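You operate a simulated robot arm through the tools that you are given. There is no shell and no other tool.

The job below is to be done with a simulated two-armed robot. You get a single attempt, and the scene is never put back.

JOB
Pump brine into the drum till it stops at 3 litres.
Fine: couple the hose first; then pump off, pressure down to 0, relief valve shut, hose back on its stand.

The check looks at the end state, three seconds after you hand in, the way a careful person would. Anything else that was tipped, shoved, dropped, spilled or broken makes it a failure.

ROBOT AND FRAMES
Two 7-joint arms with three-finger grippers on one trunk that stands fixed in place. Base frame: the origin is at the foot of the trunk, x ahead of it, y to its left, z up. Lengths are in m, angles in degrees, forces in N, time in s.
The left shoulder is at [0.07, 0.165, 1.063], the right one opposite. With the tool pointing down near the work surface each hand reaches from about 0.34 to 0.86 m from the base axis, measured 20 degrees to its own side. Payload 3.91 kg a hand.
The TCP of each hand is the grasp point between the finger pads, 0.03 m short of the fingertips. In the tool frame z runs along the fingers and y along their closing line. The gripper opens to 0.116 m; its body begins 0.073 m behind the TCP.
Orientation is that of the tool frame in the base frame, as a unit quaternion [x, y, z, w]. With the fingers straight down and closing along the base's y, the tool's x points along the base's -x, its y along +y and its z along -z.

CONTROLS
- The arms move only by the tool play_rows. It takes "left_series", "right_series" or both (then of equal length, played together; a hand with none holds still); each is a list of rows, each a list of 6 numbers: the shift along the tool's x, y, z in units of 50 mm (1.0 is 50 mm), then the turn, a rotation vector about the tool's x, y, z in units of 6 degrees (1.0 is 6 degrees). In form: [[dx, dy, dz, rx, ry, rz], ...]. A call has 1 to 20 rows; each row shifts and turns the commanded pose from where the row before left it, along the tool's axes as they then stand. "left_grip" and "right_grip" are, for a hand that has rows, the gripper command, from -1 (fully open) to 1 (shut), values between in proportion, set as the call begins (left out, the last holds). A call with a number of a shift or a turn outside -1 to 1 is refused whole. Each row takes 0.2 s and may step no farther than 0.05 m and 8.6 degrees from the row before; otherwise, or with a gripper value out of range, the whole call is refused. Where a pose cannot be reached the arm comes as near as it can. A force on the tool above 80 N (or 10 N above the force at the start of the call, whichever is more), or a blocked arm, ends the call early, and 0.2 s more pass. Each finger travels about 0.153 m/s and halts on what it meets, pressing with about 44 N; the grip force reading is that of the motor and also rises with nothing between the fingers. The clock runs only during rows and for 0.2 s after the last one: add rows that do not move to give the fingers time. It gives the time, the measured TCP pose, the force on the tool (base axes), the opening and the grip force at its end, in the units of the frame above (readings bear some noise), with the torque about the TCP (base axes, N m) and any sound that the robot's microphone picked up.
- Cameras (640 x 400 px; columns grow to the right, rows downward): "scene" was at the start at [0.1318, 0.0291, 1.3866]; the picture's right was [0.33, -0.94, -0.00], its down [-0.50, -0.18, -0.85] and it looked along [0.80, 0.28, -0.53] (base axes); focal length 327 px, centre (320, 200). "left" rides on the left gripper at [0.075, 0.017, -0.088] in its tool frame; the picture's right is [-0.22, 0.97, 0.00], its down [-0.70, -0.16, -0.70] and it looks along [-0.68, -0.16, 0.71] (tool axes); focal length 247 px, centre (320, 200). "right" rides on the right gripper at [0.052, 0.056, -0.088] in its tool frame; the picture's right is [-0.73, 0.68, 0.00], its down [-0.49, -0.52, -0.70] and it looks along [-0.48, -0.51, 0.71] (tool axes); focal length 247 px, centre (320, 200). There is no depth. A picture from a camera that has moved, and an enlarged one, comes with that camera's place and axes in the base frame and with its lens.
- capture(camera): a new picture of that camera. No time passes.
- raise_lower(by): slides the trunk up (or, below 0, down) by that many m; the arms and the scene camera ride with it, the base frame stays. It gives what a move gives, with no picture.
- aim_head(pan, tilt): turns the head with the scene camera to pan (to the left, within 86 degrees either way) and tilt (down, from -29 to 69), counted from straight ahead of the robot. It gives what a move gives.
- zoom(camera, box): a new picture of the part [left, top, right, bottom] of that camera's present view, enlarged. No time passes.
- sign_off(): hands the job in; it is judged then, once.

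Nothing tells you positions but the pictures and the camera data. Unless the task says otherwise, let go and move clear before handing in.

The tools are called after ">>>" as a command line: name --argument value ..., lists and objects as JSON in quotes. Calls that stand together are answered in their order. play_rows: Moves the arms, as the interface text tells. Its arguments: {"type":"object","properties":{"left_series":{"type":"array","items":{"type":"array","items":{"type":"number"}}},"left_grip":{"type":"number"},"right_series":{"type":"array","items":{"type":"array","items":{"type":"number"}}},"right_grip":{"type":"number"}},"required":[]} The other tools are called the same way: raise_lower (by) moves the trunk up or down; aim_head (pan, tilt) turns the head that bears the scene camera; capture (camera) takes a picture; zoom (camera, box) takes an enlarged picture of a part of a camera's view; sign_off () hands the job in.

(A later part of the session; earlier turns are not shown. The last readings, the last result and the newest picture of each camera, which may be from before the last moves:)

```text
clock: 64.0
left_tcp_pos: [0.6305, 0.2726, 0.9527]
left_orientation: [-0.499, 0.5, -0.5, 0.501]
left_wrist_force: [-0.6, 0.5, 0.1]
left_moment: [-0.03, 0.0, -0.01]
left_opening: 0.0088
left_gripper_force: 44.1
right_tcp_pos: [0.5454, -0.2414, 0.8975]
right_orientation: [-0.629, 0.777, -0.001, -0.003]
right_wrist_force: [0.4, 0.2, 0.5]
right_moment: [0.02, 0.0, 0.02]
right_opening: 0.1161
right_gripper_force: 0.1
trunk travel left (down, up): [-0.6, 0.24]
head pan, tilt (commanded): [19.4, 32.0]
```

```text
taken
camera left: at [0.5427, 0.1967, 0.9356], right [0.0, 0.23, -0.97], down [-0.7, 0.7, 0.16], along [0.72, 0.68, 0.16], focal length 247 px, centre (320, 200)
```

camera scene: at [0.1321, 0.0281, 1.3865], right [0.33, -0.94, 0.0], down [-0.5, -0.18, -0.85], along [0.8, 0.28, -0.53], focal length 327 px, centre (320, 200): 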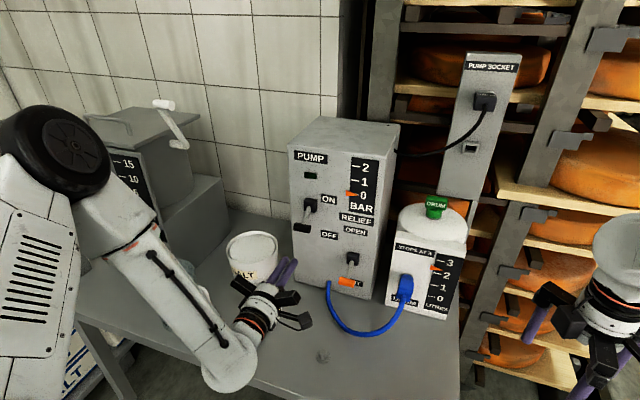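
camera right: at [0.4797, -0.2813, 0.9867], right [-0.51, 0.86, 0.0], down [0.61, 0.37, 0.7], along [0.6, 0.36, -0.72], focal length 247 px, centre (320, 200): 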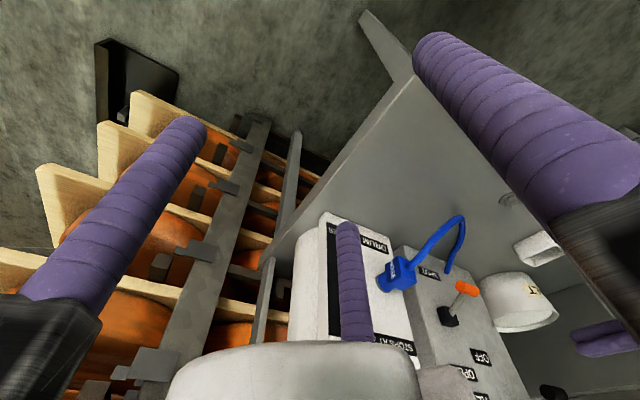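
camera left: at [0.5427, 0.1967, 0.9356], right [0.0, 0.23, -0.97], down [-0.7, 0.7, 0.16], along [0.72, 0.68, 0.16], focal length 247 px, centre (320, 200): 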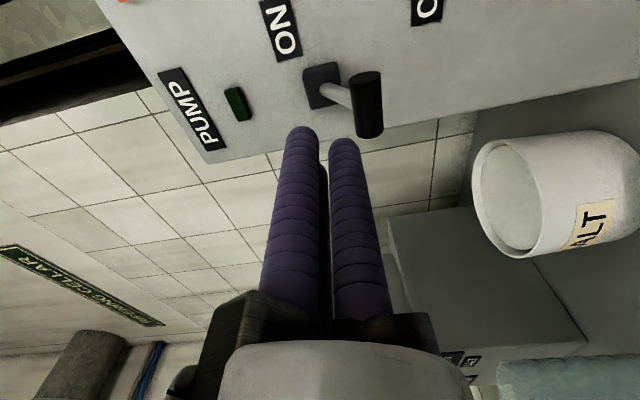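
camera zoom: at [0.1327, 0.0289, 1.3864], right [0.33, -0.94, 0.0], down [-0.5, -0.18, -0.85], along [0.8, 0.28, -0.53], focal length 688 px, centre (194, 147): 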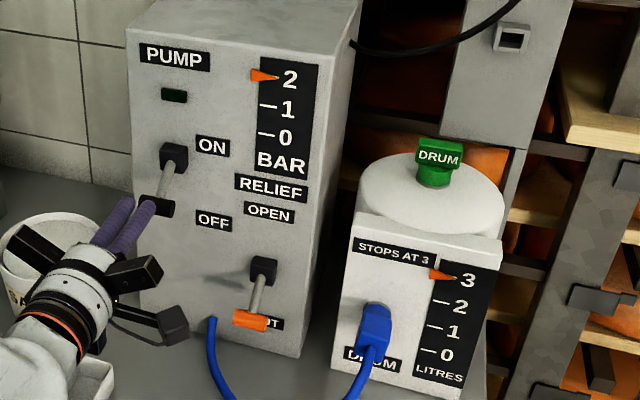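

The lever is back at OFF and the pressure is still about 2 bar. For the relief lever I'll open the hand partly so that only the lower finger goes under the orange bar, which keeps clear of the hose and bench.

>>> play_rows --left_series '[[0.6, 0.365, -0.05, 0, 0, 0], [0.6, 0.365, -0.05, 0, 0, 0], [0.6, 0.365, -0.05, 0, 0, 0], [0.6, 0.365, -0.05, 0, 0, 0], [0, 0, 0, 0, 0, 0]]' --left_grip -0.55

>>> capture --camera "left"

>>> capture --camera "right"

>>> zoom --camera "scene" --box '[280, 180, 440, 350]'

```text
clock: 65.2
left_tcp_pos: [0.6199, 0.1518, 0.8799]
left_orientation: [-0.5, 0.5, -0.5, 0.5]
left_wrist_force: [-0.7, 0.7, -0.2]
left_moment: [0.01, -0.03, -0.01]
left_opening: 0.0899
left_gripper_force: 0.0
right_tcp_pos: [0.5453, -0.2405, 0.8993]
right_orientation: [-0.629, 0.777, -0.002, -0.003]
right_wrist_force: [-0.5, 0.2, -0.2]
right_moment: [-0.04, 0.02, 0.0]
right_opening: 0.116
right_gripper_force: 0.1
trunk travel left (down, up): [-0.6, 0.24]
head pan, tilt (commanded): [19.4, 32.0]
```

```text
taken
camera left: at [0.5306, 0.0759, 0.863], right [0.0, 0.22, -0.97], down [-0.7, 0.7, 0.16], along [0.71, 0.68, 0.16], focal length 247 px, centre (320, 200)
```

left: 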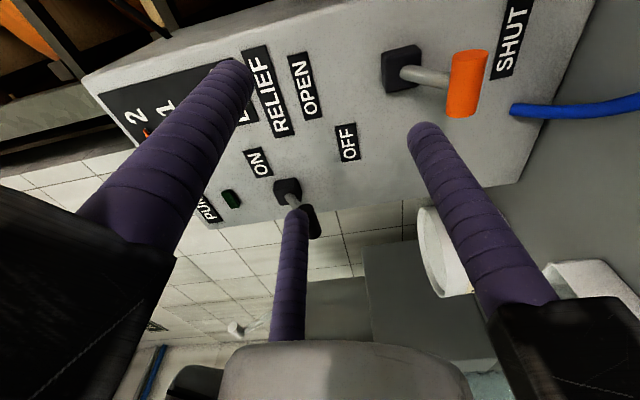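

```text
taken
camera right: at [0.479, -0.2798, 0.9876], right [-0.51, 0.86, -0.01], down [0.61, 0.37, 0.7], along [0.6, 0.35, -0.72], focal length 247 px, centre (320, 200)
```

right: 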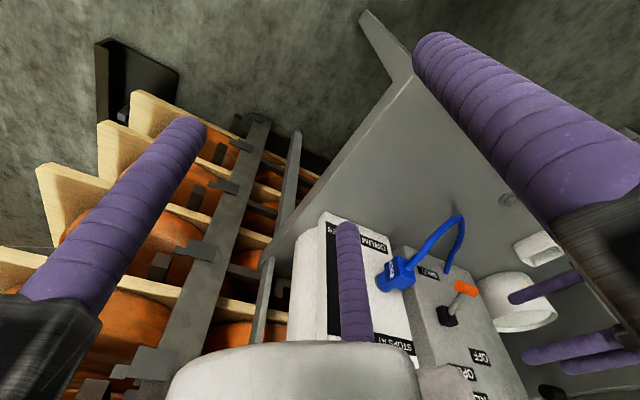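

```text
2.35 times, centred on (360, 265) of scene
camera zoom: at [0.1311, 0.0302, 1.3866], right [0.33, -0.94, 0.0], down [-0.5, -0.18, -0.85], along [0.8, 0.28, -0.53], focal length 769 px, centre (226, 47)
```

zoom: 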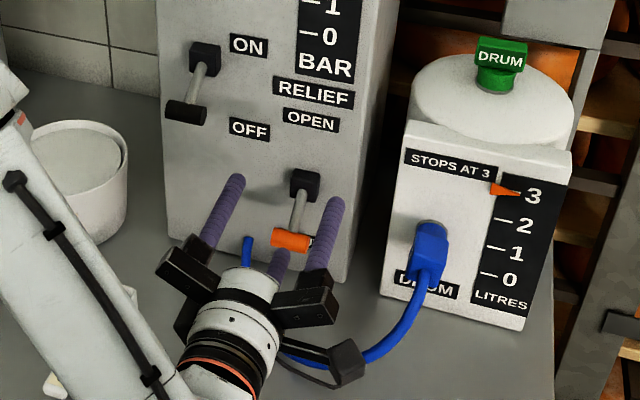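

The bar is at about [0.707, 0.157, 0.777] and the hose lies well below it. I'll lower so the bottom finger is under the bar's height, then go forward beneath it.

>>> play_rows --left_series '[[-0.04, 0.513, 0, 0, 0, 0], [-0.04, 0.513, 0, 0, 0, 0], [0, 0.513, 0, 0, 0, 0], [0, 0, 0, 0, 0, 0]]'

>>> capture --camera "left"

>>> zoom --camera "scene" --box '[280, 180, 440, 350]'

>>> zoom --camera "right" --box '[380, 180, 600, 360]'

```text
clock: 66.2
left_tcp_pos: [0.6201, 0.1569, 0.8022]
left_orientation: [-0.499, 0.501, -0.5, 0.5]
left_wrist_force: [0.6, 0.4, -0.3]
left_moment: [-0.02, -0.03, 0.04]
left_opening: 0.0898
left_gripper_force: 0.2
right_tcp_pos: [0.5448, -0.2411, 0.9001]
right_orientation: [-0.629, 0.777, -0.002, -0.003]
right_wrist_force: [0.7, 0.1, 0.8]
right_moment: [-0.03, 0.03, 0.01]
right_opening: 0.116
right_gripper_force: 0.0
trunk travel left (down, up): [-0.6, 0.24]
head pan, tilt (commanded): [19.4, 32.0]
```

```text
taken
camera left: at [0.5315, 0.0804, 0.7851], right [0.0, 0.23, -0.97], down [-0.7, 0.7, 0.16], along [0.71, 0.68, 0.16], focal length 247 px, centre (320, 200)
```

left: 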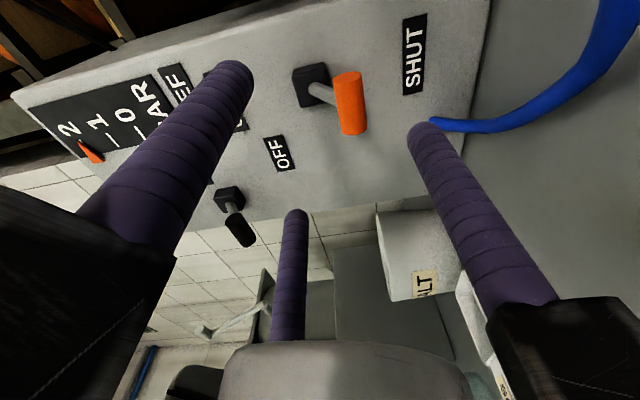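

```text
2.35 times, centred on (360, 265) of scene
camera zoom: at [0.1313, 0.0292, 1.3866], right [0.33, -0.94, 0.0], down [-0.5, -0.18, -0.85], along [0.8, 0.28, -0.53], focal length 769 px, centre (226, 47)
```

zoom: 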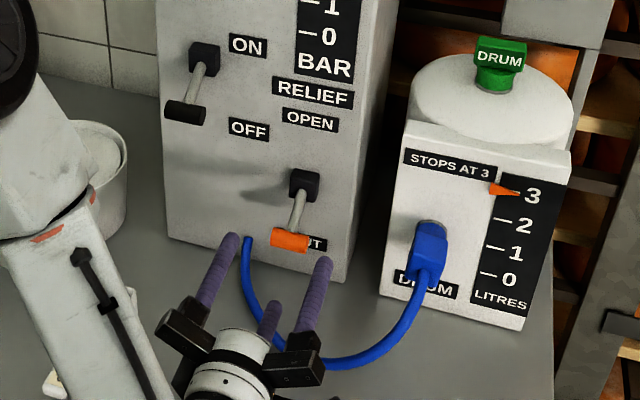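

```text
2.22 times, centred on (490, 270) of right
camera zoom: at [0.4791, -0.2805, 0.9873], right [-0.51, 0.86, 0.0], down [0.61, 0.37, 0.7], along [0.6, 0.35, -0.72], focal length 549 px, centre (-58, 44)
```

zoom: 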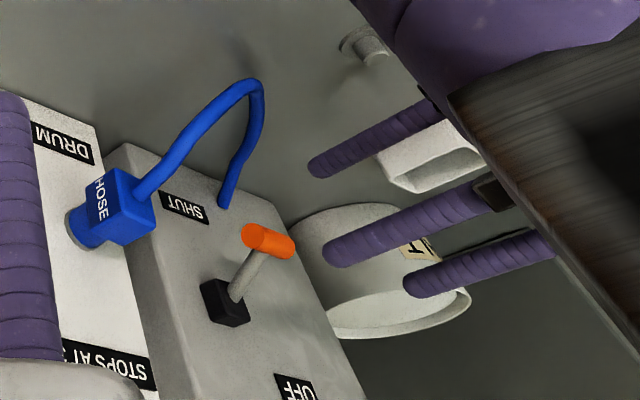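

>>> play_rows --left_series '[[0, 0, 0.467, 0, 0, 0], [0, 0, 0.467, 0, 0, 0], [0, 0, 0.467, 0, 0, 0], [0, 0, 0, 0, 0, 0]]'

>>> capture --camera "left"

>>> zoom --camera "scene" --box '[280, 180, 440, 350]'

>>> zoom --camera "right" --box '[380, 180, 600, 360]'

```text
clock: 67.2
left_tcp_pos: [0.6939, 0.1553, 0.802]
left_orientation: [0.499, -0.5, 0.501, -0.5]
left_wrist_force: [-0.3, 0.0, -1.0]
left_moment: [0.03, 0.03, 0.01]
left_opening: 0.0899
left_gripper_force: 0.0
right_tcp_pos: [0.5464, -0.241, 0.8995]
right_orientation: [-0.63, 0.777, -0.003, -0.003]
right_wrist_force: [0.6, -0.7, -0.4]
right_moment: [0.0, -0.01, 0.02]
right_opening: 0.116
right_gripper_force: 0.0
trunk travel left (down, up): [-0.6, 0.24]
head pan, tilt (commanded): [19.4, 32.0]
```

```text
taken
camera left: at [0.6042, 0.0791, 0.7854], right [0.0, 0.22, -0.97], down [-0.7, 0.7, 0.16], along [0.71, 0.68, 0.16], focal length 247 px, centre (320, 200)
```

left: 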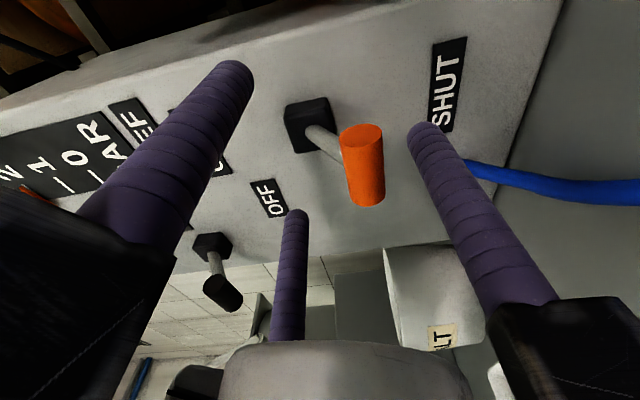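

```text
2.35 times, centred on (360, 265) of scene
camera zoom: at [0.1315, 0.029, 1.3866], right [0.33, -0.94, 0.0], down [-0.5, -0.18, -0.85], along [0.8, 0.28, -0.53], focal length 769 px, centre (226, 47)
```

zoom: 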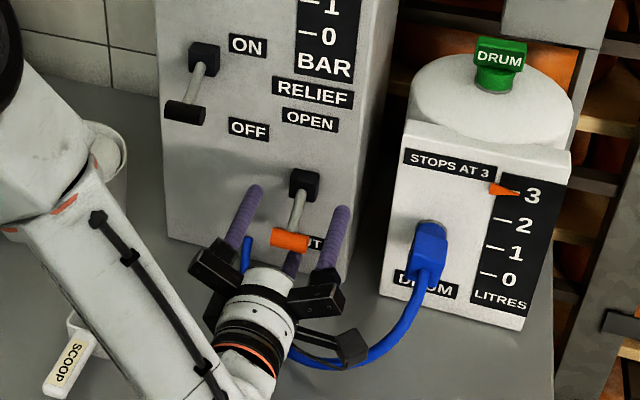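

```text
2.22 times, centred on (490, 270) of right
camera zoom: at [0.4793, -0.2806, 0.9872], right [-0.51, 0.86, 0.0], down [0.61, 0.37, 0.7], along [0.6, 0.35, -0.72], focal length 549 px, centre (-58, 44)
```

zoom: 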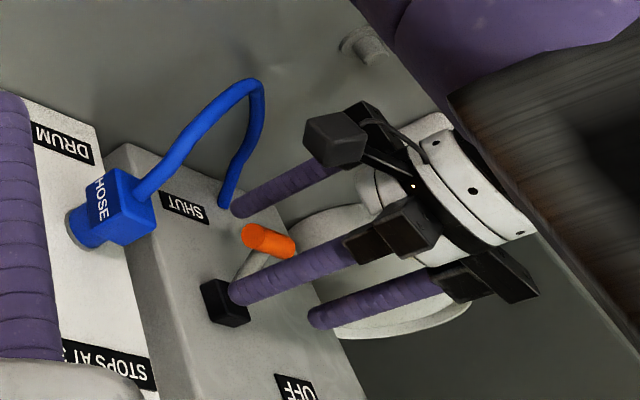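

The lower finger is beneath the orange bar with the hose undisturbed. I'll lift to open the relief.

>>> play_rows --left_series '[[0, -0.25, 0, 0, 0, 0], [0, -0.25, 0, 0, 0, 0], [0, -0.25, 0, 0, 0, 0], [0, -0.25, 0, 0, 0, 0]]'

>>> capture --camera "left"

>>> zoom --camera "scene" --box '[280, 130, 480, 320]'

```text
clock: 68.2
left_tcp_pos: [0.6908, 0.1551, 0.8521]
left_orientation: [-0.499, 0.5, -0.5, 0.5]
left_wrist_force: [0.2, 0.6, -0.2]
left_moment: [0.0, 0.02, -0.01]
left_opening: 0.0897
left_gripper_force: 0.1
right_tcp_pos: [0.5446, -0.241, 0.8989]
right_orientation: [-0.629, 0.777, -0.002, -0.003]
right_wrist_force: [-0.7, -0.5, 0.6]
right_moment: [0.0, -0.03, -0.05]
right_opening: 0.116
right_gripper_force: 0.0
trunk travel left (down, up): [-0.6, 0.24]
head pan, tilt (commanded): [19.4, 32.0]
```

```text
taken
camera left: at [0.6029, 0.0793, 0.8351], right [0.0, 0.23, -0.97], down [-0.7, 0.7, 0.16], along [0.71, 0.68, 0.16], focal length 247 px, centre (320, 200)
```

left: 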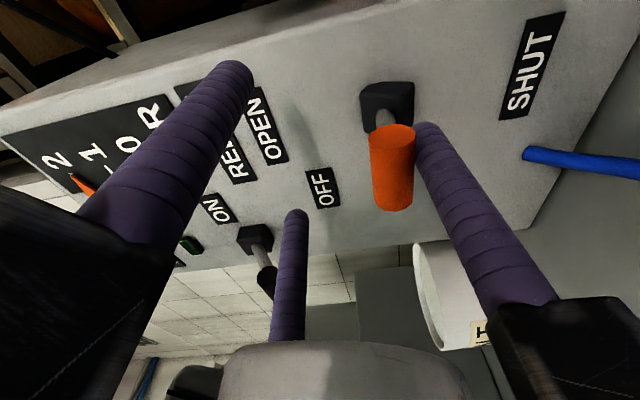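

```text
2.11 times, centred on (380, 225) of scene
camera zoom: at [0.1315, 0.0291, 1.3866], right [0.33, -0.94, 0.0], down [-0.5, -0.18, -0.85], along [0.8, 0.28, -0.53], focal length 688 px, centre (194, 147)
```

zoom: 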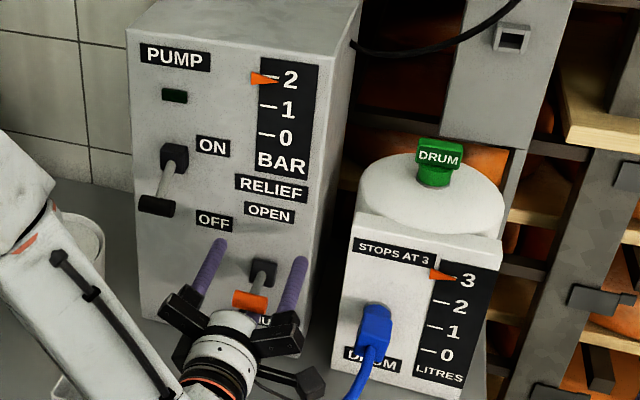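

Halfway, with the lever rising freely. I'll keep lifting to OPEN.

>>> play_rows --left_series '[[0, -0.2, 0, 0, 0, 0], [0, -0.2, 0, 0, 0, 0], [0, -0.15, 0, 0, 0, 0]]'

>>> capture --camera "left"

>>> zoom --camera "scene" --box '[280, 130, 480, 320]'

```text
clock: 69.0
left_tcp_pos: [0.6915, 0.1543, 0.8759]
left_orientation: [-0.5, 0.501, -0.499, 0.5]
left_wrist_force: [-0.5, 0.2, -7.9]
left_moment: [-0.02, 0.26, 0.01]
left_opening: 0.0939
left_gripper_force: 4.1
right_tcp_pos: [0.5452, -0.2409, 0.8985]
right_orientation: [-0.629, 0.777, -0.002, -0.003]
right_wrist_force: [-0.2, -0.4, -0.7]
right_moment: [0.0, -0.01, 0.01]
right_opening: 0.116
right_gripper_force: 0.0
trunk travel left (down, up): [-0.6, 0.24]
head pan, tilt (commanded): [19.4, 32.0]
```

```text
taken
camera left: at [0.6031, 0.0789, 0.8597], right [0.0, 0.23, -0.97], down [-0.7, 0.7, 0.16], along [0.72, 0.68, 0.16], focal length 247 px, centre (320, 200)
```

left: 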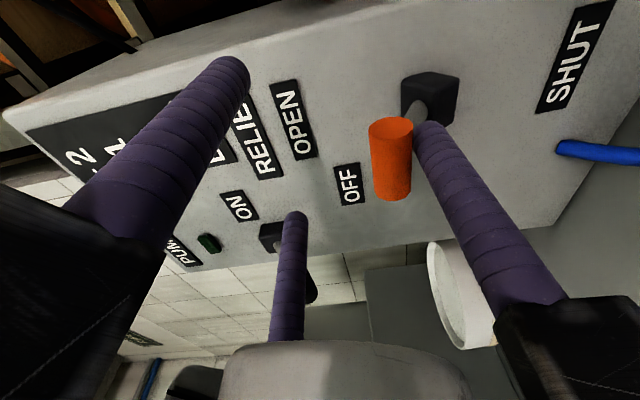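

```text
2.11 times, centred on (380, 225) of scene
camera zoom: at [0.1328, 0.0292, 1.3863], right [0.33, -0.94, 0.0], down [-0.5, -0.18, -0.85], along [0.8, 0.28, -0.53], focal length 688 px, centre (194, 147)
```

zoom: 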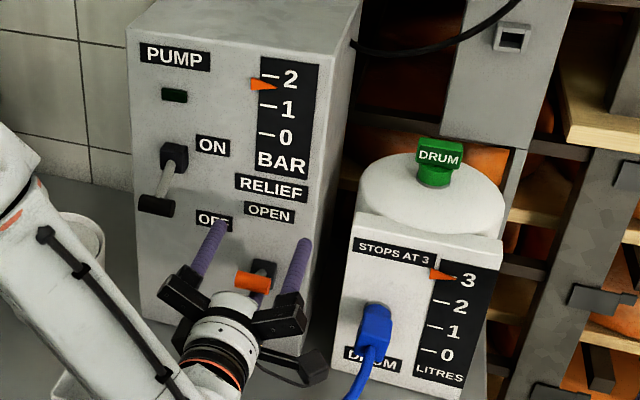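

The relief is open and the pressure is falling. I'll ease off the stop slightly and wait for it to reach 0.

>>> play_rows --left_series '[[0, 0.1, 0, 0, 0, 0], [0, 0, 0, 0, 0, 0], [0, 0, 0, 0, 0, 0], [0, 0, 0, 0, 0, 0], [0, 0, 0, 0, 0, 0], [0, 0, 0, 0, 0, 0], [0, 0, 0, 0, 0, 0], [0, 0, 0, 0, 0, 0]]'

>>> zoom --camera "scene" --box '[280, 130, 480, 320]'

```text
clock: 70.8
left_tcp_pos: [0.6931, 0.1552, 0.8737]
left_orientation: [-0.5, 0.5, -0.499, 0.501]
left_wrist_force: [0.5, -1.0, -0.3]
left_moment: [-0.01, 0.0, -0.01]
left_opening: 0.0898
left_gripper_force: 0.2
right_tcp_pos: [0.5444, -0.2416, 0.9002]
right_orientation: [-0.63, 0.777, -0.002, -0.002]
right_wrist_force: [0.2, 0.8, 0.3]
right_moment: [-0.01, 0.0, 0.01]
right_opening: 0.1163
right_gripper_force: 0.0
trunk travel left (down, up): [-0.6, 0.24]
head pan, tilt (commanded): [19.4, 32.0]
```

```text
2.11 times, centred on (380, 225) of scene
camera zoom: at [0.1319, 0.0291, 1.3866], right [0.33, -0.94, 0.0], down [-0.5, -0.18, -0.85], along [0.8, 0.28, -0.53], focal length 688 px, centre (194, 147)
```

zoom: 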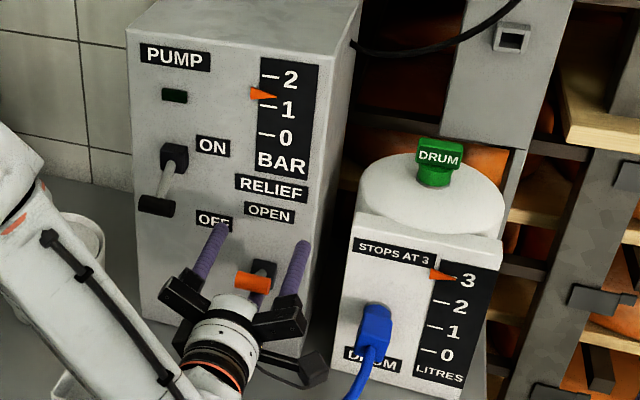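

Pressure is falling at about 0.2 bar per second. Meanwhile I'll back the finger out and bring it above the lever.

>>> play_rows --left_series '[[0, 0, -0.3, 0, 0, 0], [0, 0, -0.5, 0, 0, 0], [0, 0, -0.5, 0, 0, 0], [0, -0.5, 0, 0, 0, 0], [0, -0.5, 0, 0, 0, 0], [0, -0.4, 0, 0, 0, 0], [0, 0, 0, 0, 0, 0], [0, 0, 0, 0, 0, 0], [0, 0, 0, 0, 0, 0], [0, 0, 0, 0, 0, 0], [0, 0, 0, 0, 0, 0], [0, 0, 0, 0, 0, 0]]'

>>> zoom --camera "scene" --box '[280, 130, 480, 320]'

>>> capture --camera "left"

```text
clock: 73.4
left_tcp_pos: [0.6255, 0.1569, 0.9439]
left_orientation: [-0.5, 0.5, -0.499, 0.5]
left_wrist_force: [0.1, -0.2, -0.1]
left_moment: [0.01, -0.06, 0.03]
left_opening: 0.0897
left_gripper_force: 0.0
right_tcp_pos: [0.5446, -0.2415, 0.9001]
right_orientation: [-0.63, 0.777, -0.002, -0.002]
right_wrist_force: [0.4, 0.3, -0.6]
right_moment: [0.01, -0.02, 0.02]
right_opening: 0.116
right_gripper_force: 0.1
trunk travel left (down, up): [-0.6, 0.24]
head pan, tilt (commanded): [19.4, 32.0]
```

```text
2.11 times, centred on (380, 225) of scene
camera zoom: at [0.1319, 0.029, 1.3866], right [0.33, -0.94, 0.0], down [-0.5, -0.18, -0.85], along [0.8, 0.28, -0.53], focal length 688 px, centre (194, 147)
```

zoom: 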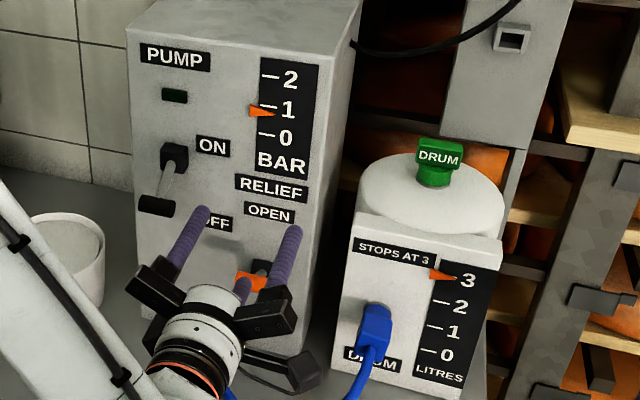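

```text
taken
camera left: at [0.5378, 0.0797, 0.927], right [0.0, 0.23, -0.97], down [-0.7, 0.7, 0.16], along [0.71, 0.68, 0.16], focal length 247 px, centre (320, 200)
```

left: 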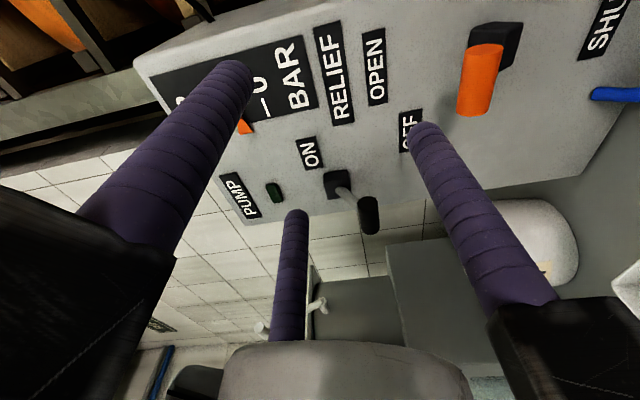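

About 0.9 bar is left and the lever holds open by itself. I'll wait for the rest to bleed off.

>>> play_rows --left_series '[[0, 0, 0, 0, 0, 0], [0, 0, 0, 0, 0, 0], [0, 0, 0, 0, 0, 0], [0, 0, 0, 0, 0, 0], [0, 0, 0, 0, 0, 0], [0, 0, 0, 0, 0, 0], [0, 0, 0, 0, 0, 0], [0, 0, 0, 0, 0, 0], [0, 0, 0, 0, 0, 0], [0, 0, 0, 0, 0, 0], [0, 0, 0, 0, 0, 0], [0, 0, 0, 0, 0, 0], [0, 0, 0, 0, 0, 0], [0, 0, 0, 0, 0, 0], [0, 0, 0, 0, 0, 0], [0, 0, 0, 0, 0, 0], [0, 0, 0, 0, 0, 0], [0, 0, 0, 0, 0, 0], [0, 0, 0, 0, 0, 0], [0, 0, 0, 0, 0, 0]]'

>>> zoom --camera "scene" --box '[280, 130, 480, 320]'

>>> play_rows --left_series '[[0, 0, 0, 0, 0, 0], [0, 0, 0, 0, 0, 0], [0, 0, 0, 0, 0, 0], [0, 0, 0, 0, 0, 0], [0, 0, 0, 0, 0, 0], [0, 0, 0, 0, 0, 0], [0, 0, 0, 0, 0, 0], [0, 0, 0, 0, 0, 0], [0, 0, 0, 0, 0, 0], [0, 0, 0, 0, 0, 0], [0, 0, 0, 0, 0, 0], [0, 0, 0, 0, 0, 0], [0, 0, 0, 0, 0, 0], [0, 0, 0, 0, 0, 0]]'

>>> zoom --camera "scene" --box '[285, 140, 385, 215]'

>>> zoom --camera "scene" --box '[280, 130, 480, 320]'

```text
clock: 77.6
left_tcp_pos: [0.6255, 0.1552, 0.943]
left_orientation: [0.5, -0.5, 0.499, -0.5]
left_wrist_force: [-0.2, 0.7, -0.4]
left_moment: [-0.01, 0.05, 0.0]
left_opening: 0.0899
left_gripper_force: 0.0
right_tcp_pos: [0.5455, -0.2419, 0.8987]
right_orientation: [-0.629, 0.777, -0.001, -0.003]
right_wrist_force: [0.6, -0.3, 0.5]
right_moment: [0.0, 0.0, 0.03]
right_opening: 0.1161
right_gripper_force: 0.1
trunk travel left (down, up): [-0.6, 0.24]
head pan, tilt (commanded): [19.4, 32.0]
```

```text
2.11 times, centred on (380, 225) of scene
camera zoom: at [0.1318, 0.0291, 1.3866], right [0.33, -0.94, 0.0], down [-0.5, -0.18, -0.85], along [0.8, 0.28, -0.53], focal length 688 px, centre (194, 147)
```

zoom: 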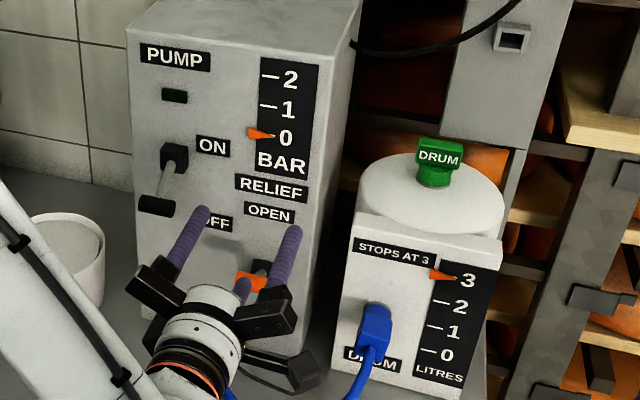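

```text
clock: 80.6
left_tcp_pos: [0.6255, 0.1552, 0.943]
left_orientation: [-0.5, 0.501, -0.5, 0.499]
left_wrist_force: [-0.4, -0.3, -1.0]
left_moment: [-0.02, -0.01, -0.01]
left_opening: 0.09
left_gripper_force: 0.1
right_tcp_pos: [0.5463, -0.2414, 0.8997]
right_orientation: [-0.629, 0.777, -0.002, -0.003]
right_wrist_force: [-0.2, -0.5, -0.6]
right_moment: [-0.04, 0.0, 0.03]
right_opening: 0.1161
right_gripper_force: 0.1
trunk travel left (down, up): [-0.6, 0.24]
head pan, tilt (commanded): [19.4, 32.0]
```

```text
5.33 times, centred on (335, 178) of scene
camera zoom: at [0.1318, 0.0291, 1.3866], right [0.33, -0.94, 0.0], down [-0.5, -0.18, -0.85], along [0.8, 0.28, -0.53], focal length 1743 px, centre (240, 320)
```

zoom: 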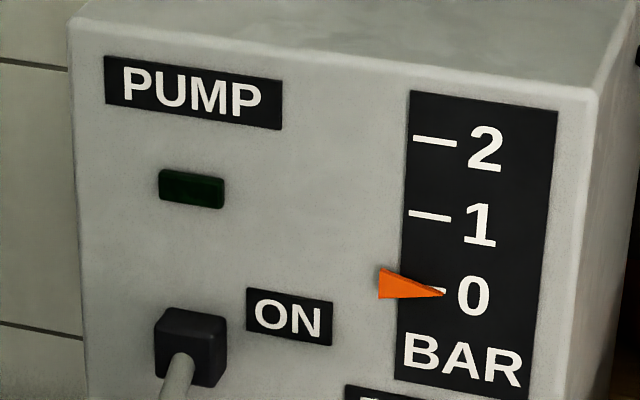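

```text
2.11 times, centred on (380, 225) of scene
camera zoom: at [0.1318, 0.0291, 1.3866], right [0.33, -0.94, 0.0], down [-0.5, -0.18, -0.85], along [0.8, 0.28, -0.53], focal length 688 px, centre (194, 147)
```

zoom: 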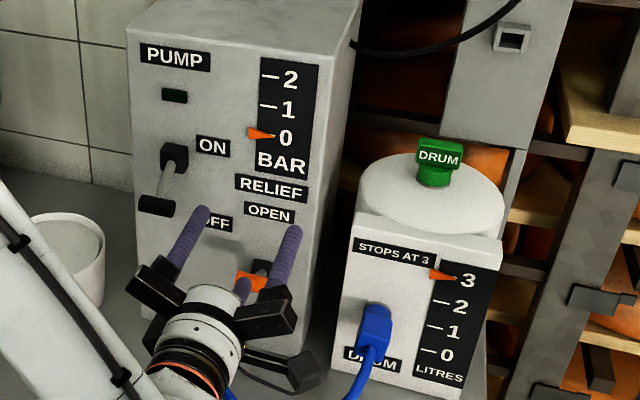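

Pressure is 0 and the drum is still at 3 L. Now I'll go forward above the relief lever and push it down to SHUT.

>>> play_rows --left_series '[[0, 0, 0.433, 0, 0, 0], [0, 0, 0.433, 0, 0, 0], [0, 0, 0.433, 0, 0, 0], [0, 0.3, 0, 0, 0, 0], [0, 0.3, 0, 0, 0, 0], [0, 0.3, 0, 0, 0, 0], [0, 0.3, 0, 0, 0, 0], [0, 0.3, 0, 0, 0, 0]]'

>>> capture --camera "left"

>>> zoom --camera "scene" --box '[280, 180, 440, 350]'

>>> zoom --camera "right" --box '[380, 180, 600, 360]'

```text
clock: 82.4
left_tcp_pos: [0.6929, 0.1543, 0.8689]
left_orientation: [-0.5, 0.501, -0.5, 0.5]
left_wrist_force: [-0.2, 0.4, 0.9]
left_moment: [0.04, -0.01, -0.02]
left_opening: 0.0899
left_gripper_force: 0.1
right_tcp_pos: [0.5449, -0.2411, 0.898]
right_orientation: [-0.629, 0.777, -0.001, -0.003]
right_wrist_force: [0.1, -0.2, 0.0]
right_moment: [0.02, 0.03, -0.01]
right_opening: 0.116
right_gripper_force: 0.0
trunk travel left (down, up): [-0.6, 0.24]
head pan, tilt (commanded): [19.4, 32.0]
```

```text
taken
camera left: at [0.6039, 0.0788, 0.8517], right [0.0, 0.23, -0.97], down [-0.7, 0.7, 0.16], along [0.71, 0.68, 0.16], focal length 247 px, centre (320, 200)
```

left: 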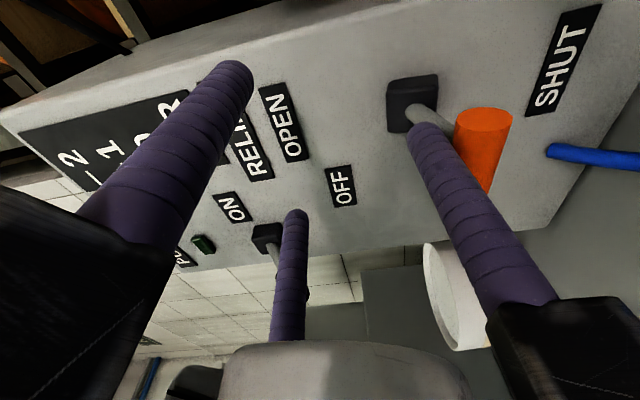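

```text
2.35 times, centred on (360, 265) of scene
camera zoom: at [0.132, 0.0291, 1.3866], right [0.33, -0.94, 0.0], down [-0.5, -0.18, -0.85], along [0.8, 0.28, -0.53], focal length 769 px, centre (226, 47)
```

zoom: 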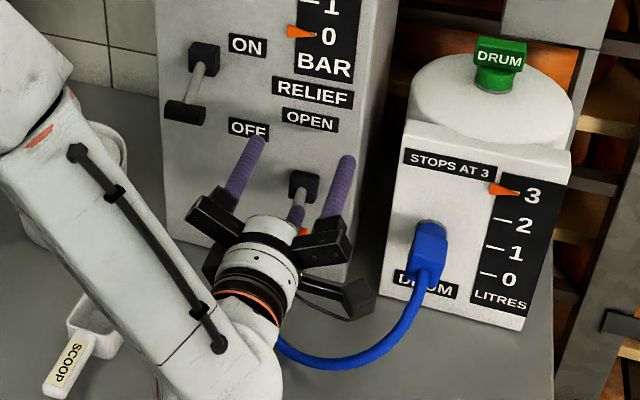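

```text
2.22 times, centred on (490, 270) of right
camera zoom: at [0.4796, -0.2806, 0.987], right [-0.51, 0.86, 0.0], down [0.61, 0.37, 0.7], along [0.6, 0.35, -0.72], focal length 549 px, centre (-58, 44)
```

zoom: 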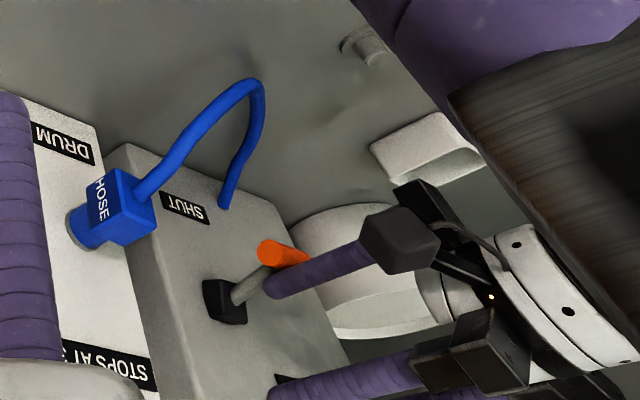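

>>> play_rows --left_series '[[0, 0.12, 0, 0, 0, 0], [0, 0.1, 0, 0, 0, 0], [0, 0.08, 0, 0, 0, 0]]'

>>> zoom --camera "right" --box '[380, 180, 600, 360]'

```text
clock: 83.2
left_tcp_pos: [0.6908, 0.1564, 0.8517]
left_orientation: [-0.5, 0.5, -0.5, 0.5]
left_wrist_force: [-0.5, -0.4, 1.7]
left_moment: [0.01, 0.01, -0.03]
left_opening: 0.0892
left_gripper_force: 0.0
right_tcp_pos: [0.5448, -0.2421, 0.899]
right_orientation: [-0.629, 0.777, -0.002, -0.003]
right_wrist_force: [0.0, -1.4, -0.1]
right_moment: [0.01, -0.01, -0.02]
right_opening: 0.116
right_gripper_force: 0.0
trunk travel left (down, up): [-0.6, 0.24]
head pan, tilt (commanded): [19.4, 32.0]
```

```text
2.22 times, centred on (490, 270) of right
camera zoom: at [0.4793, -0.2807, 0.9871], right [-0.51, 0.86, 0.0], down [0.61, 0.37, 0.7], along [0.6, 0.35, -0.72], focal length 549 px, centre (-58, 44)
```

zoom: 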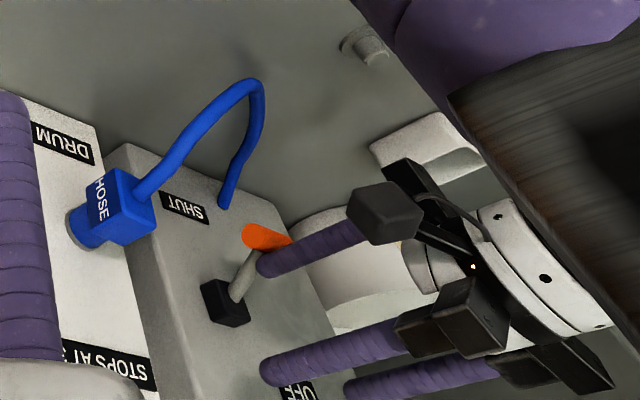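

The orange bar is back at its original SHUT position, with light resistance from the stop. I'll add a tiny extra press, then lift and back off.

>>> play_rows --left_series '[[0, 0.05, 0, 0, 0, 0], [0, 0, 0, 0, 0, 0], [0, -0.2, 0, 0, 0, 0], [0, 0, -0.5, 0, 0, 0], [0, 0, -0.7, 0, 0, 0], [0, 0, 0, 0, 0, 0]]'

>>> zoom --camera "right" --box '[380, 180, 600, 360]'

>>> capture --camera "left"

>>> capture --camera "scene"

```text
clock: 84.6
left_tcp_pos: [0.6317, 0.1569, 0.8618]
left_orientation: [-0.499, 0.501, -0.499, 0.501]
left_wrist_force: [0.3, -0.6, 0.0]
left_moment: [0.03, 0.03, 0.03]
left_opening: 0.0898
left_gripper_force: 0.0
right_tcp_pos: [0.5449, -0.2412, 0.899]
right_orientation: [-0.63, 0.777, -0.002, -0.003]
right_wrist_force: [1.4, 0.6, -0.1]
right_moment: [0.01, 0.01, 0.01]
right_opening: 0.1157
right_gripper_force: 0.0
trunk travel left (down, up): [-0.6, 0.24]
head pan, tilt (commanded): [19.4, 32.0]
```

```text
2.22 times, centred on (490, 270) of right
camera zoom: at [0.4798, -0.2804, 0.9869], right [-0.51, 0.86, 0.0], down [0.61, 0.37, 0.7], along [0.6, 0.35, -0.72], focal length 549 px, centre (-58, 44)
```

zoom: 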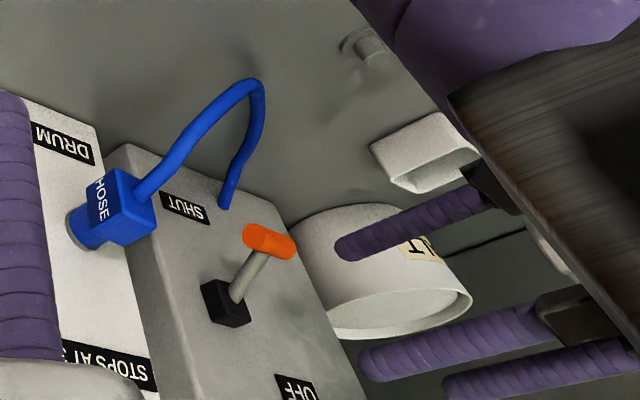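

```text
taken
camera left: at [0.5429, 0.0805, 0.8455], right [0.0, 0.23, -0.97], down [-0.7, 0.7, 0.16], along [0.71, 0.68, 0.16], focal length 247 px, centre (320, 200)
```

left: 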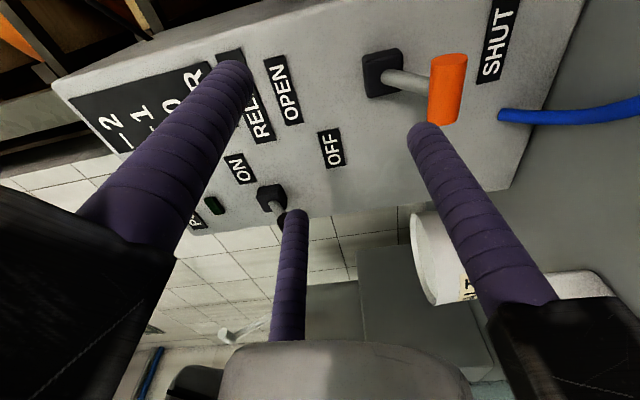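

```text
taken
camera scene: at [0.1323, 0.0293, 1.3865], right [0.33, -0.94, 0.0], down [-0.5, -0.18, -0.85], along [0.8, 0.28, -0.53], focal length 327 px, centre (320, 200)
```

scene: 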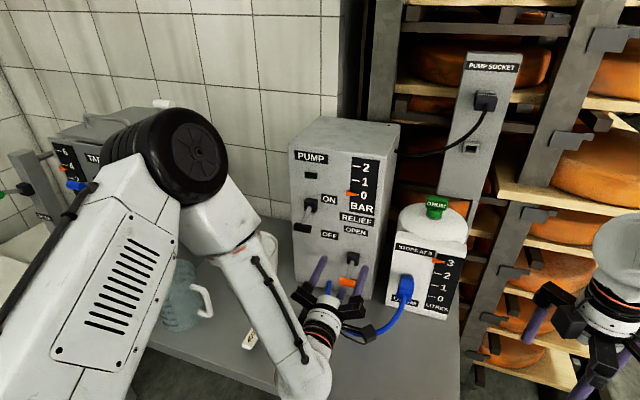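

The relief is shut, the pump is off and pressure is 0. I'll back away and line up with the coupled hose to take it off.

>>> play_rows --left_series '[[0, -0.1, -0.9, 0, 0, 0], [0.65, 0, 0, 0, 0, 0], [0.65, 0, 0, 0, 0, 0], [0.75, 0, 0, 0, 0, 0.4], [0.75, 0, 0, 0, 0, 0.37], [0, 0, 0, 0, 0, 0]]'

>>> capture --camera "left"

>>> zoom --camera "right" --box '[380, 180, 600, 360]'

>>> zoom --camera "scene" --box '[310, 220, 470, 390]'

```text
clock: 86.0
left_tcp_pos: [0.5882, 0.017, 0.8641]
left_orientation: [-0.479, 0.521, -0.479, 0.52]
left_wrist_force: [0.0, -0.1, -0.6]
left_moment: [0.02, -0.04, -0.01]
left_opening: 0.0901
left_gripper_force: 0.1
right_tcp_pos: [0.5453, -0.2408, 0.8989]
right_orientation: [-0.629, 0.777, -0.002, -0.002]
right_wrist_force: [-0.8, -0.1, -0.9]
right_moment: [-0.01, 0.01, -0.01]
right_opening: 0.1161
right_gripper_force: 0.1
trunk travel left (down, up): [-0.6, 0.24]
head pan, tilt (commanded): [19.4, 32.0]
```

```text
taken
camera left: at [0.5001, -0.0574, 0.8426], right [0.0, 0.3, -0.95], down [-0.7, 0.68, 0.22], along [0.71, 0.67, 0.21], focal length 247 px, centre (320, 200)
```

left: 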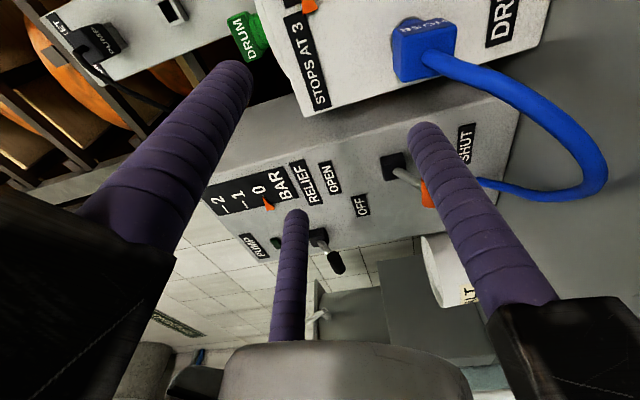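

```text
2.22 times, centred on (490, 270) of right
camera zoom: at [0.4794, -0.28, 0.9873], right [-0.51, 0.86, 0.0], down [0.61, 0.37, 0.7], along [0.6, 0.35, -0.72], focal length 549 px, centre (-58, 44)
```

zoom: 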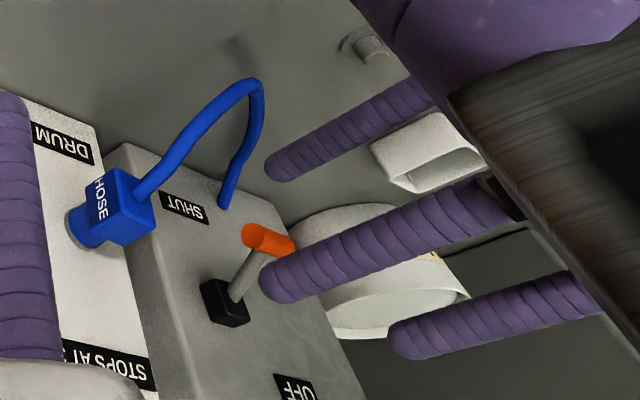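

```text
2.35 times, centred on (390, 305) of scene
camera zoom: at [0.1317, 0.0299, 1.3866], right [0.33, -0.94, 0.0], down [-0.5, -0.18, -0.85], along [0.8, 0.28, -0.53], focal length 769 px, centre (155, -47)
```

zoom: 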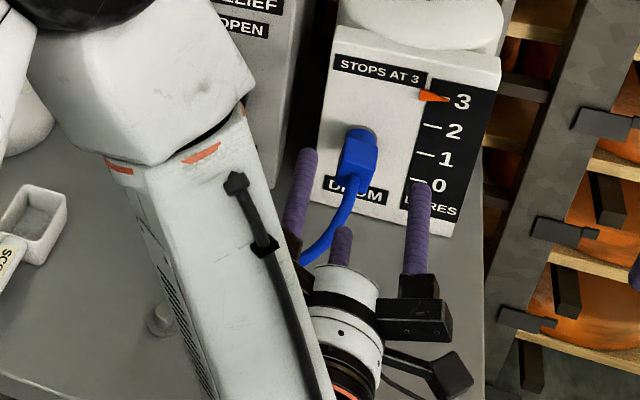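

The hose leaves the block towards the lower left, right through the gap between my fingers. I'll lower onto the port axis and look again before advancing.

>>> play_rows --left_series '[[0.04, 0.561, 0, 0, 0, 0], [0.04, 0.561, 0, 0, 0, 0], [0.04, 0.561, 0, 0, 0, 0], [0, 0, 0, 0, 0, 0]]'

>>> capture --camera "left"

>>> zoom --camera "right" --box '[380, 180, 600, 360]'

```text
clock: 87.0
left_tcp_pos: [0.5861, 0.0172, 0.7802]
left_orientation: [-0.48, 0.521, -0.479, 0.519]
left_wrist_force: [0.4, -0.4, -0.6]
left_moment: [-0.03, 0.03, -0.02]
left_opening: 0.09
left_gripper_force: 0.0
right_tcp_pos: [0.5441, -0.2409, 0.8982]
right_orientation: [-0.629, 0.777, -0.001, -0.002]
right_wrist_force: [0.9, 0.1, 0.2]
right_moment: [-0.04, -0.04, 0.0]
right_opening: 0.1162
right_gripper_force: 0.0
trunk travel left (down, up): [-0.6, 0.24]
head pan, tilt (commanded): [19.4, 32.0]
```

```text
taken
camera left: at [0.4974, -0.0574, 0.7569], right [0.0, 0.3, -0.95], down [-0.7, 0.68, 0.22], along [0.71, 0.67, 0.21], focal length 247 px, centre (320, 200)
```

left: 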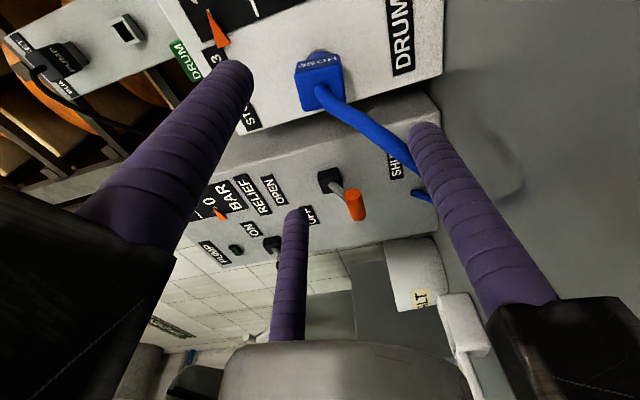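

```text
2.22 times, centred on (490, 270) of right
camera zoom: at [0.4792, -0.2805, 0.9873], right [-0.51, 0.86, 0.0], down [0.61, 0.37, 0.7], along [0.6, 0.35, -0.72], focal length 549 px, centre (-58, 44)
```

zoom: 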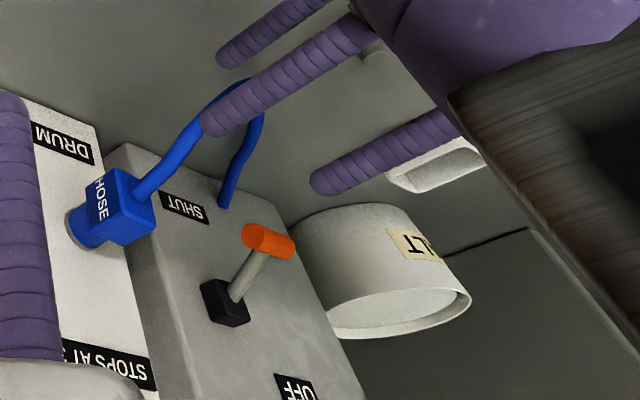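

>>> play_rows --left_series '[[0, 0, 0.4, 0, 0, 0], [0, 0, 0.4, 0, 0, 0], [0, 0, 0.4, 0, 0, 0], [0, 0, 0, 0, 0, 0]]'

>>> capture --camera "left"

>>> zoom --camera "right" --box '[380, 180, 600, 360]'

```text
clock: 88.0
left_tcp_pos: [0.6446, 0.017, 0.7807]
left_orientation: [-0.48, 0.52, -0.479, 0.519]
left_wrist_force: [0.0, -0.5, -0.5]
left_moment: [0.02, 0.0, 0.01]
left_opening: 0.0898
left_gripper_force: 0.1
right_tcp_pos: [0.5452, -0.2414, 0.8993]
right_orientation: [-0.629, 0.777, -0.003, -0.002]
right_wrist_force: [-0.1, 0.4, -0.9]
right_moment: [-0.02, 0.0, 0.02]
right_opening: 0.1159
right_gripper_force: 0.1
trunk travel left (down, up): [-0.6, 0.24]
head pan, tilt (commanded): [19.4, 32.0]
```

```text
taken
camera left: at [0.5565, -0.0583, 0.7583], right [0.0, 0.3, -0.95], down [-0.7, 0.68, 0.22], along [0.71, 0.67, 0.21], focal length 247 px, centre (320, 200)
```

left: 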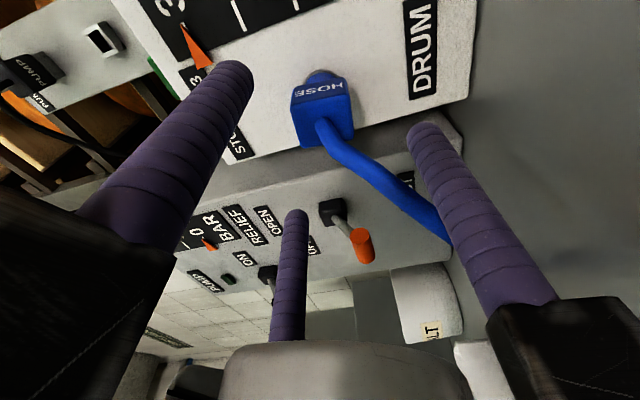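

```text
2.22 times, centred on (490, 270) of right
camera zoom: at [0.4792, -0.2808, 0.9871], right [-0.51, 0.86, 0.0], down [0.61, 0.37, 0.7], along [0.6, 0.35, -0.72], focal length 549 px, centre (-58, 44)
```

zoom: 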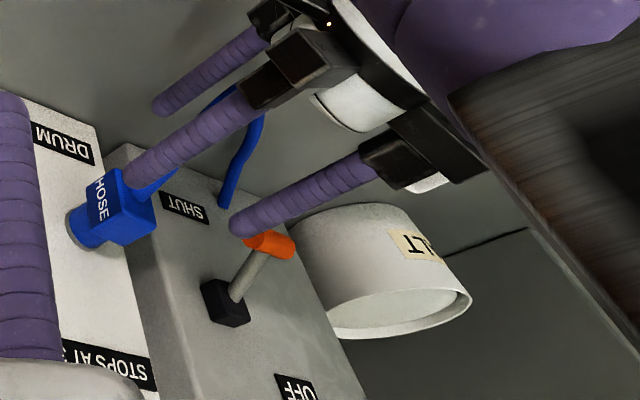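

>>> play_rows --left_series '[[0, 0, 0.4, 0, 0, 0], [0, 0, 0.4, 0, 0, 0], [0, 0, 0.4, 0, 0, 0], [0, 0, 0.33, 0, 0, 0], [0, 0, 0, 0, 0, 0]]'

>>> capture --camera "left"

>>> zoom --camera "right" --box '[380, 180, 600, 360]'

```text
clock: 89.2
left_tcp_pos: [0.721, 0.0175, 0.7812]
left_orientation: [-0.479, 0.521, -0.478, 0.52]
left_wrist_force: [-0.4, -0.2, -0.8]
left_moment: [0.02, 0.0, -0.03]
left_opening: 0.09
left_gripper_force: 0.1
right_tcp_pos: [0.5449, -0.2407, 0.8993]
right_orientation: [-0.63, 0.777, -0.003, -0.003]
right_wrist_force: [-0.5, 0.3, 0.6]
right_moment: [0.01, 0.0, 0.02]
right_opening: 0.1159
right_gripper_force: 0.0
trunk travel left (down, up): [-0.6, 0.24]
head pan, tilt (commanded): [19.4, 32.0]
```

```text
taken
camera left: at [0.6333, -0.0575, 0.7586], right [0.0, 0.3, -0.95], down [-0.7, 0.68, 0.22], along [0.71, 0.67, 0.21], focal length 247 px, centre (320, 200)
```

left: 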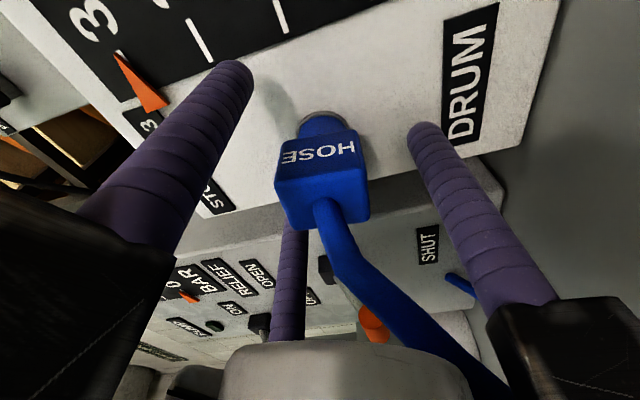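

```text
2.22 times, centred on (490, 270) of right
camera zoom: at [0.4793, -0.2808, 0.9871], right [-0.51, 0.86, 0.0], down [0.61, 0.37, 0.7], along [0.6, 0.35, -0.72], focal length 549 px, centre (-58, 44)
```

zoom: 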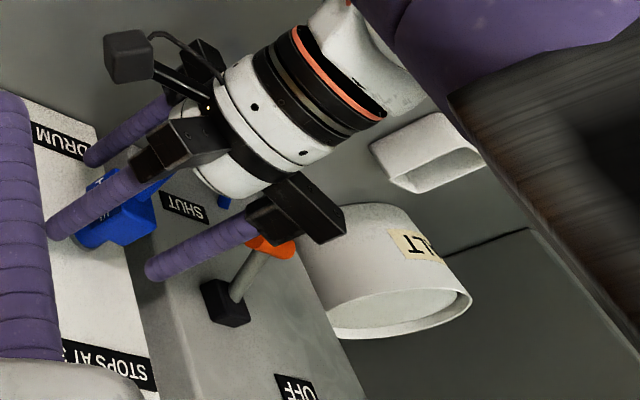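

The block is centred between the fingers with the hose in the gap. I'll close on it.

>>> play_rows --left_series '[[0, 0, 0, 0, 0, 0], [0, 0, 0, 0, 0, 0], [0, 0, 0, 0, 0, 0], [0, 0, 0, 0, 0, 0]]' --left_grip 1

>>> capture --camera "left"

>>> zoom --camera "scene" --box '[280, 130, 480, 320]'

```text
clock: 90.2
left_tcp_pos: [0.7217, 0.0192, 0.78]
left_orientation: [-0.48, 0.519, -0.479, 0.521]
left_wrist_force: [1.0, 9.9, -1.2]
left_moment: [-0.05, -0.04, 0.3]
left_opening: 0.0404
left_gripper_force: 44.3
right_tcp_pos: [0.5457, -0.2396, 0.8986]
right_orientation: [-0.629, 0.777, -0.002, -0.003]
right_wrist_force: [-0.7, 0.6, 0.3]
right_moment: [0.02, -0.01, 0.03]
right_opening: 0.1158
right_gripper_force: 0.1
trunk travel left (down, up): [-0.6, 0.24]
head pan, tilt (commanded): [19.4, 32.0]
```

```text
taken
camera left: at [0.6337, -0.0555, 0.7582], right [0.0, 0.3, -0.95], down [-0.7, 0.68, 0.22], along [0.71, 0.67, 0.21], focal length 247 px, centre (320, 200)
```

left: 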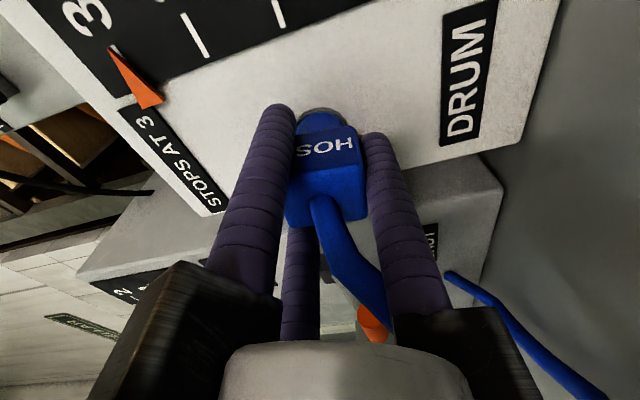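

```text
2.11 times, centred on (380, 225) of scene
camera zoom: at [0.1321, 0.0304, 1.3865], right [0.33, -0.94, 0.0], down [-0.5, -0.18, -0.85], along [0.8, 0.28, -0.53], focal length 688 px, centre (194, 147)
```

zoom: 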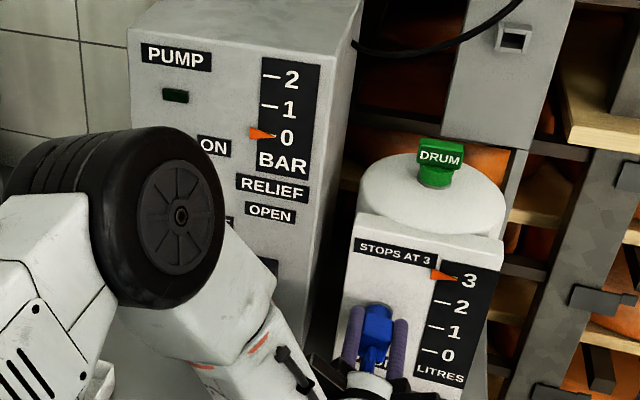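

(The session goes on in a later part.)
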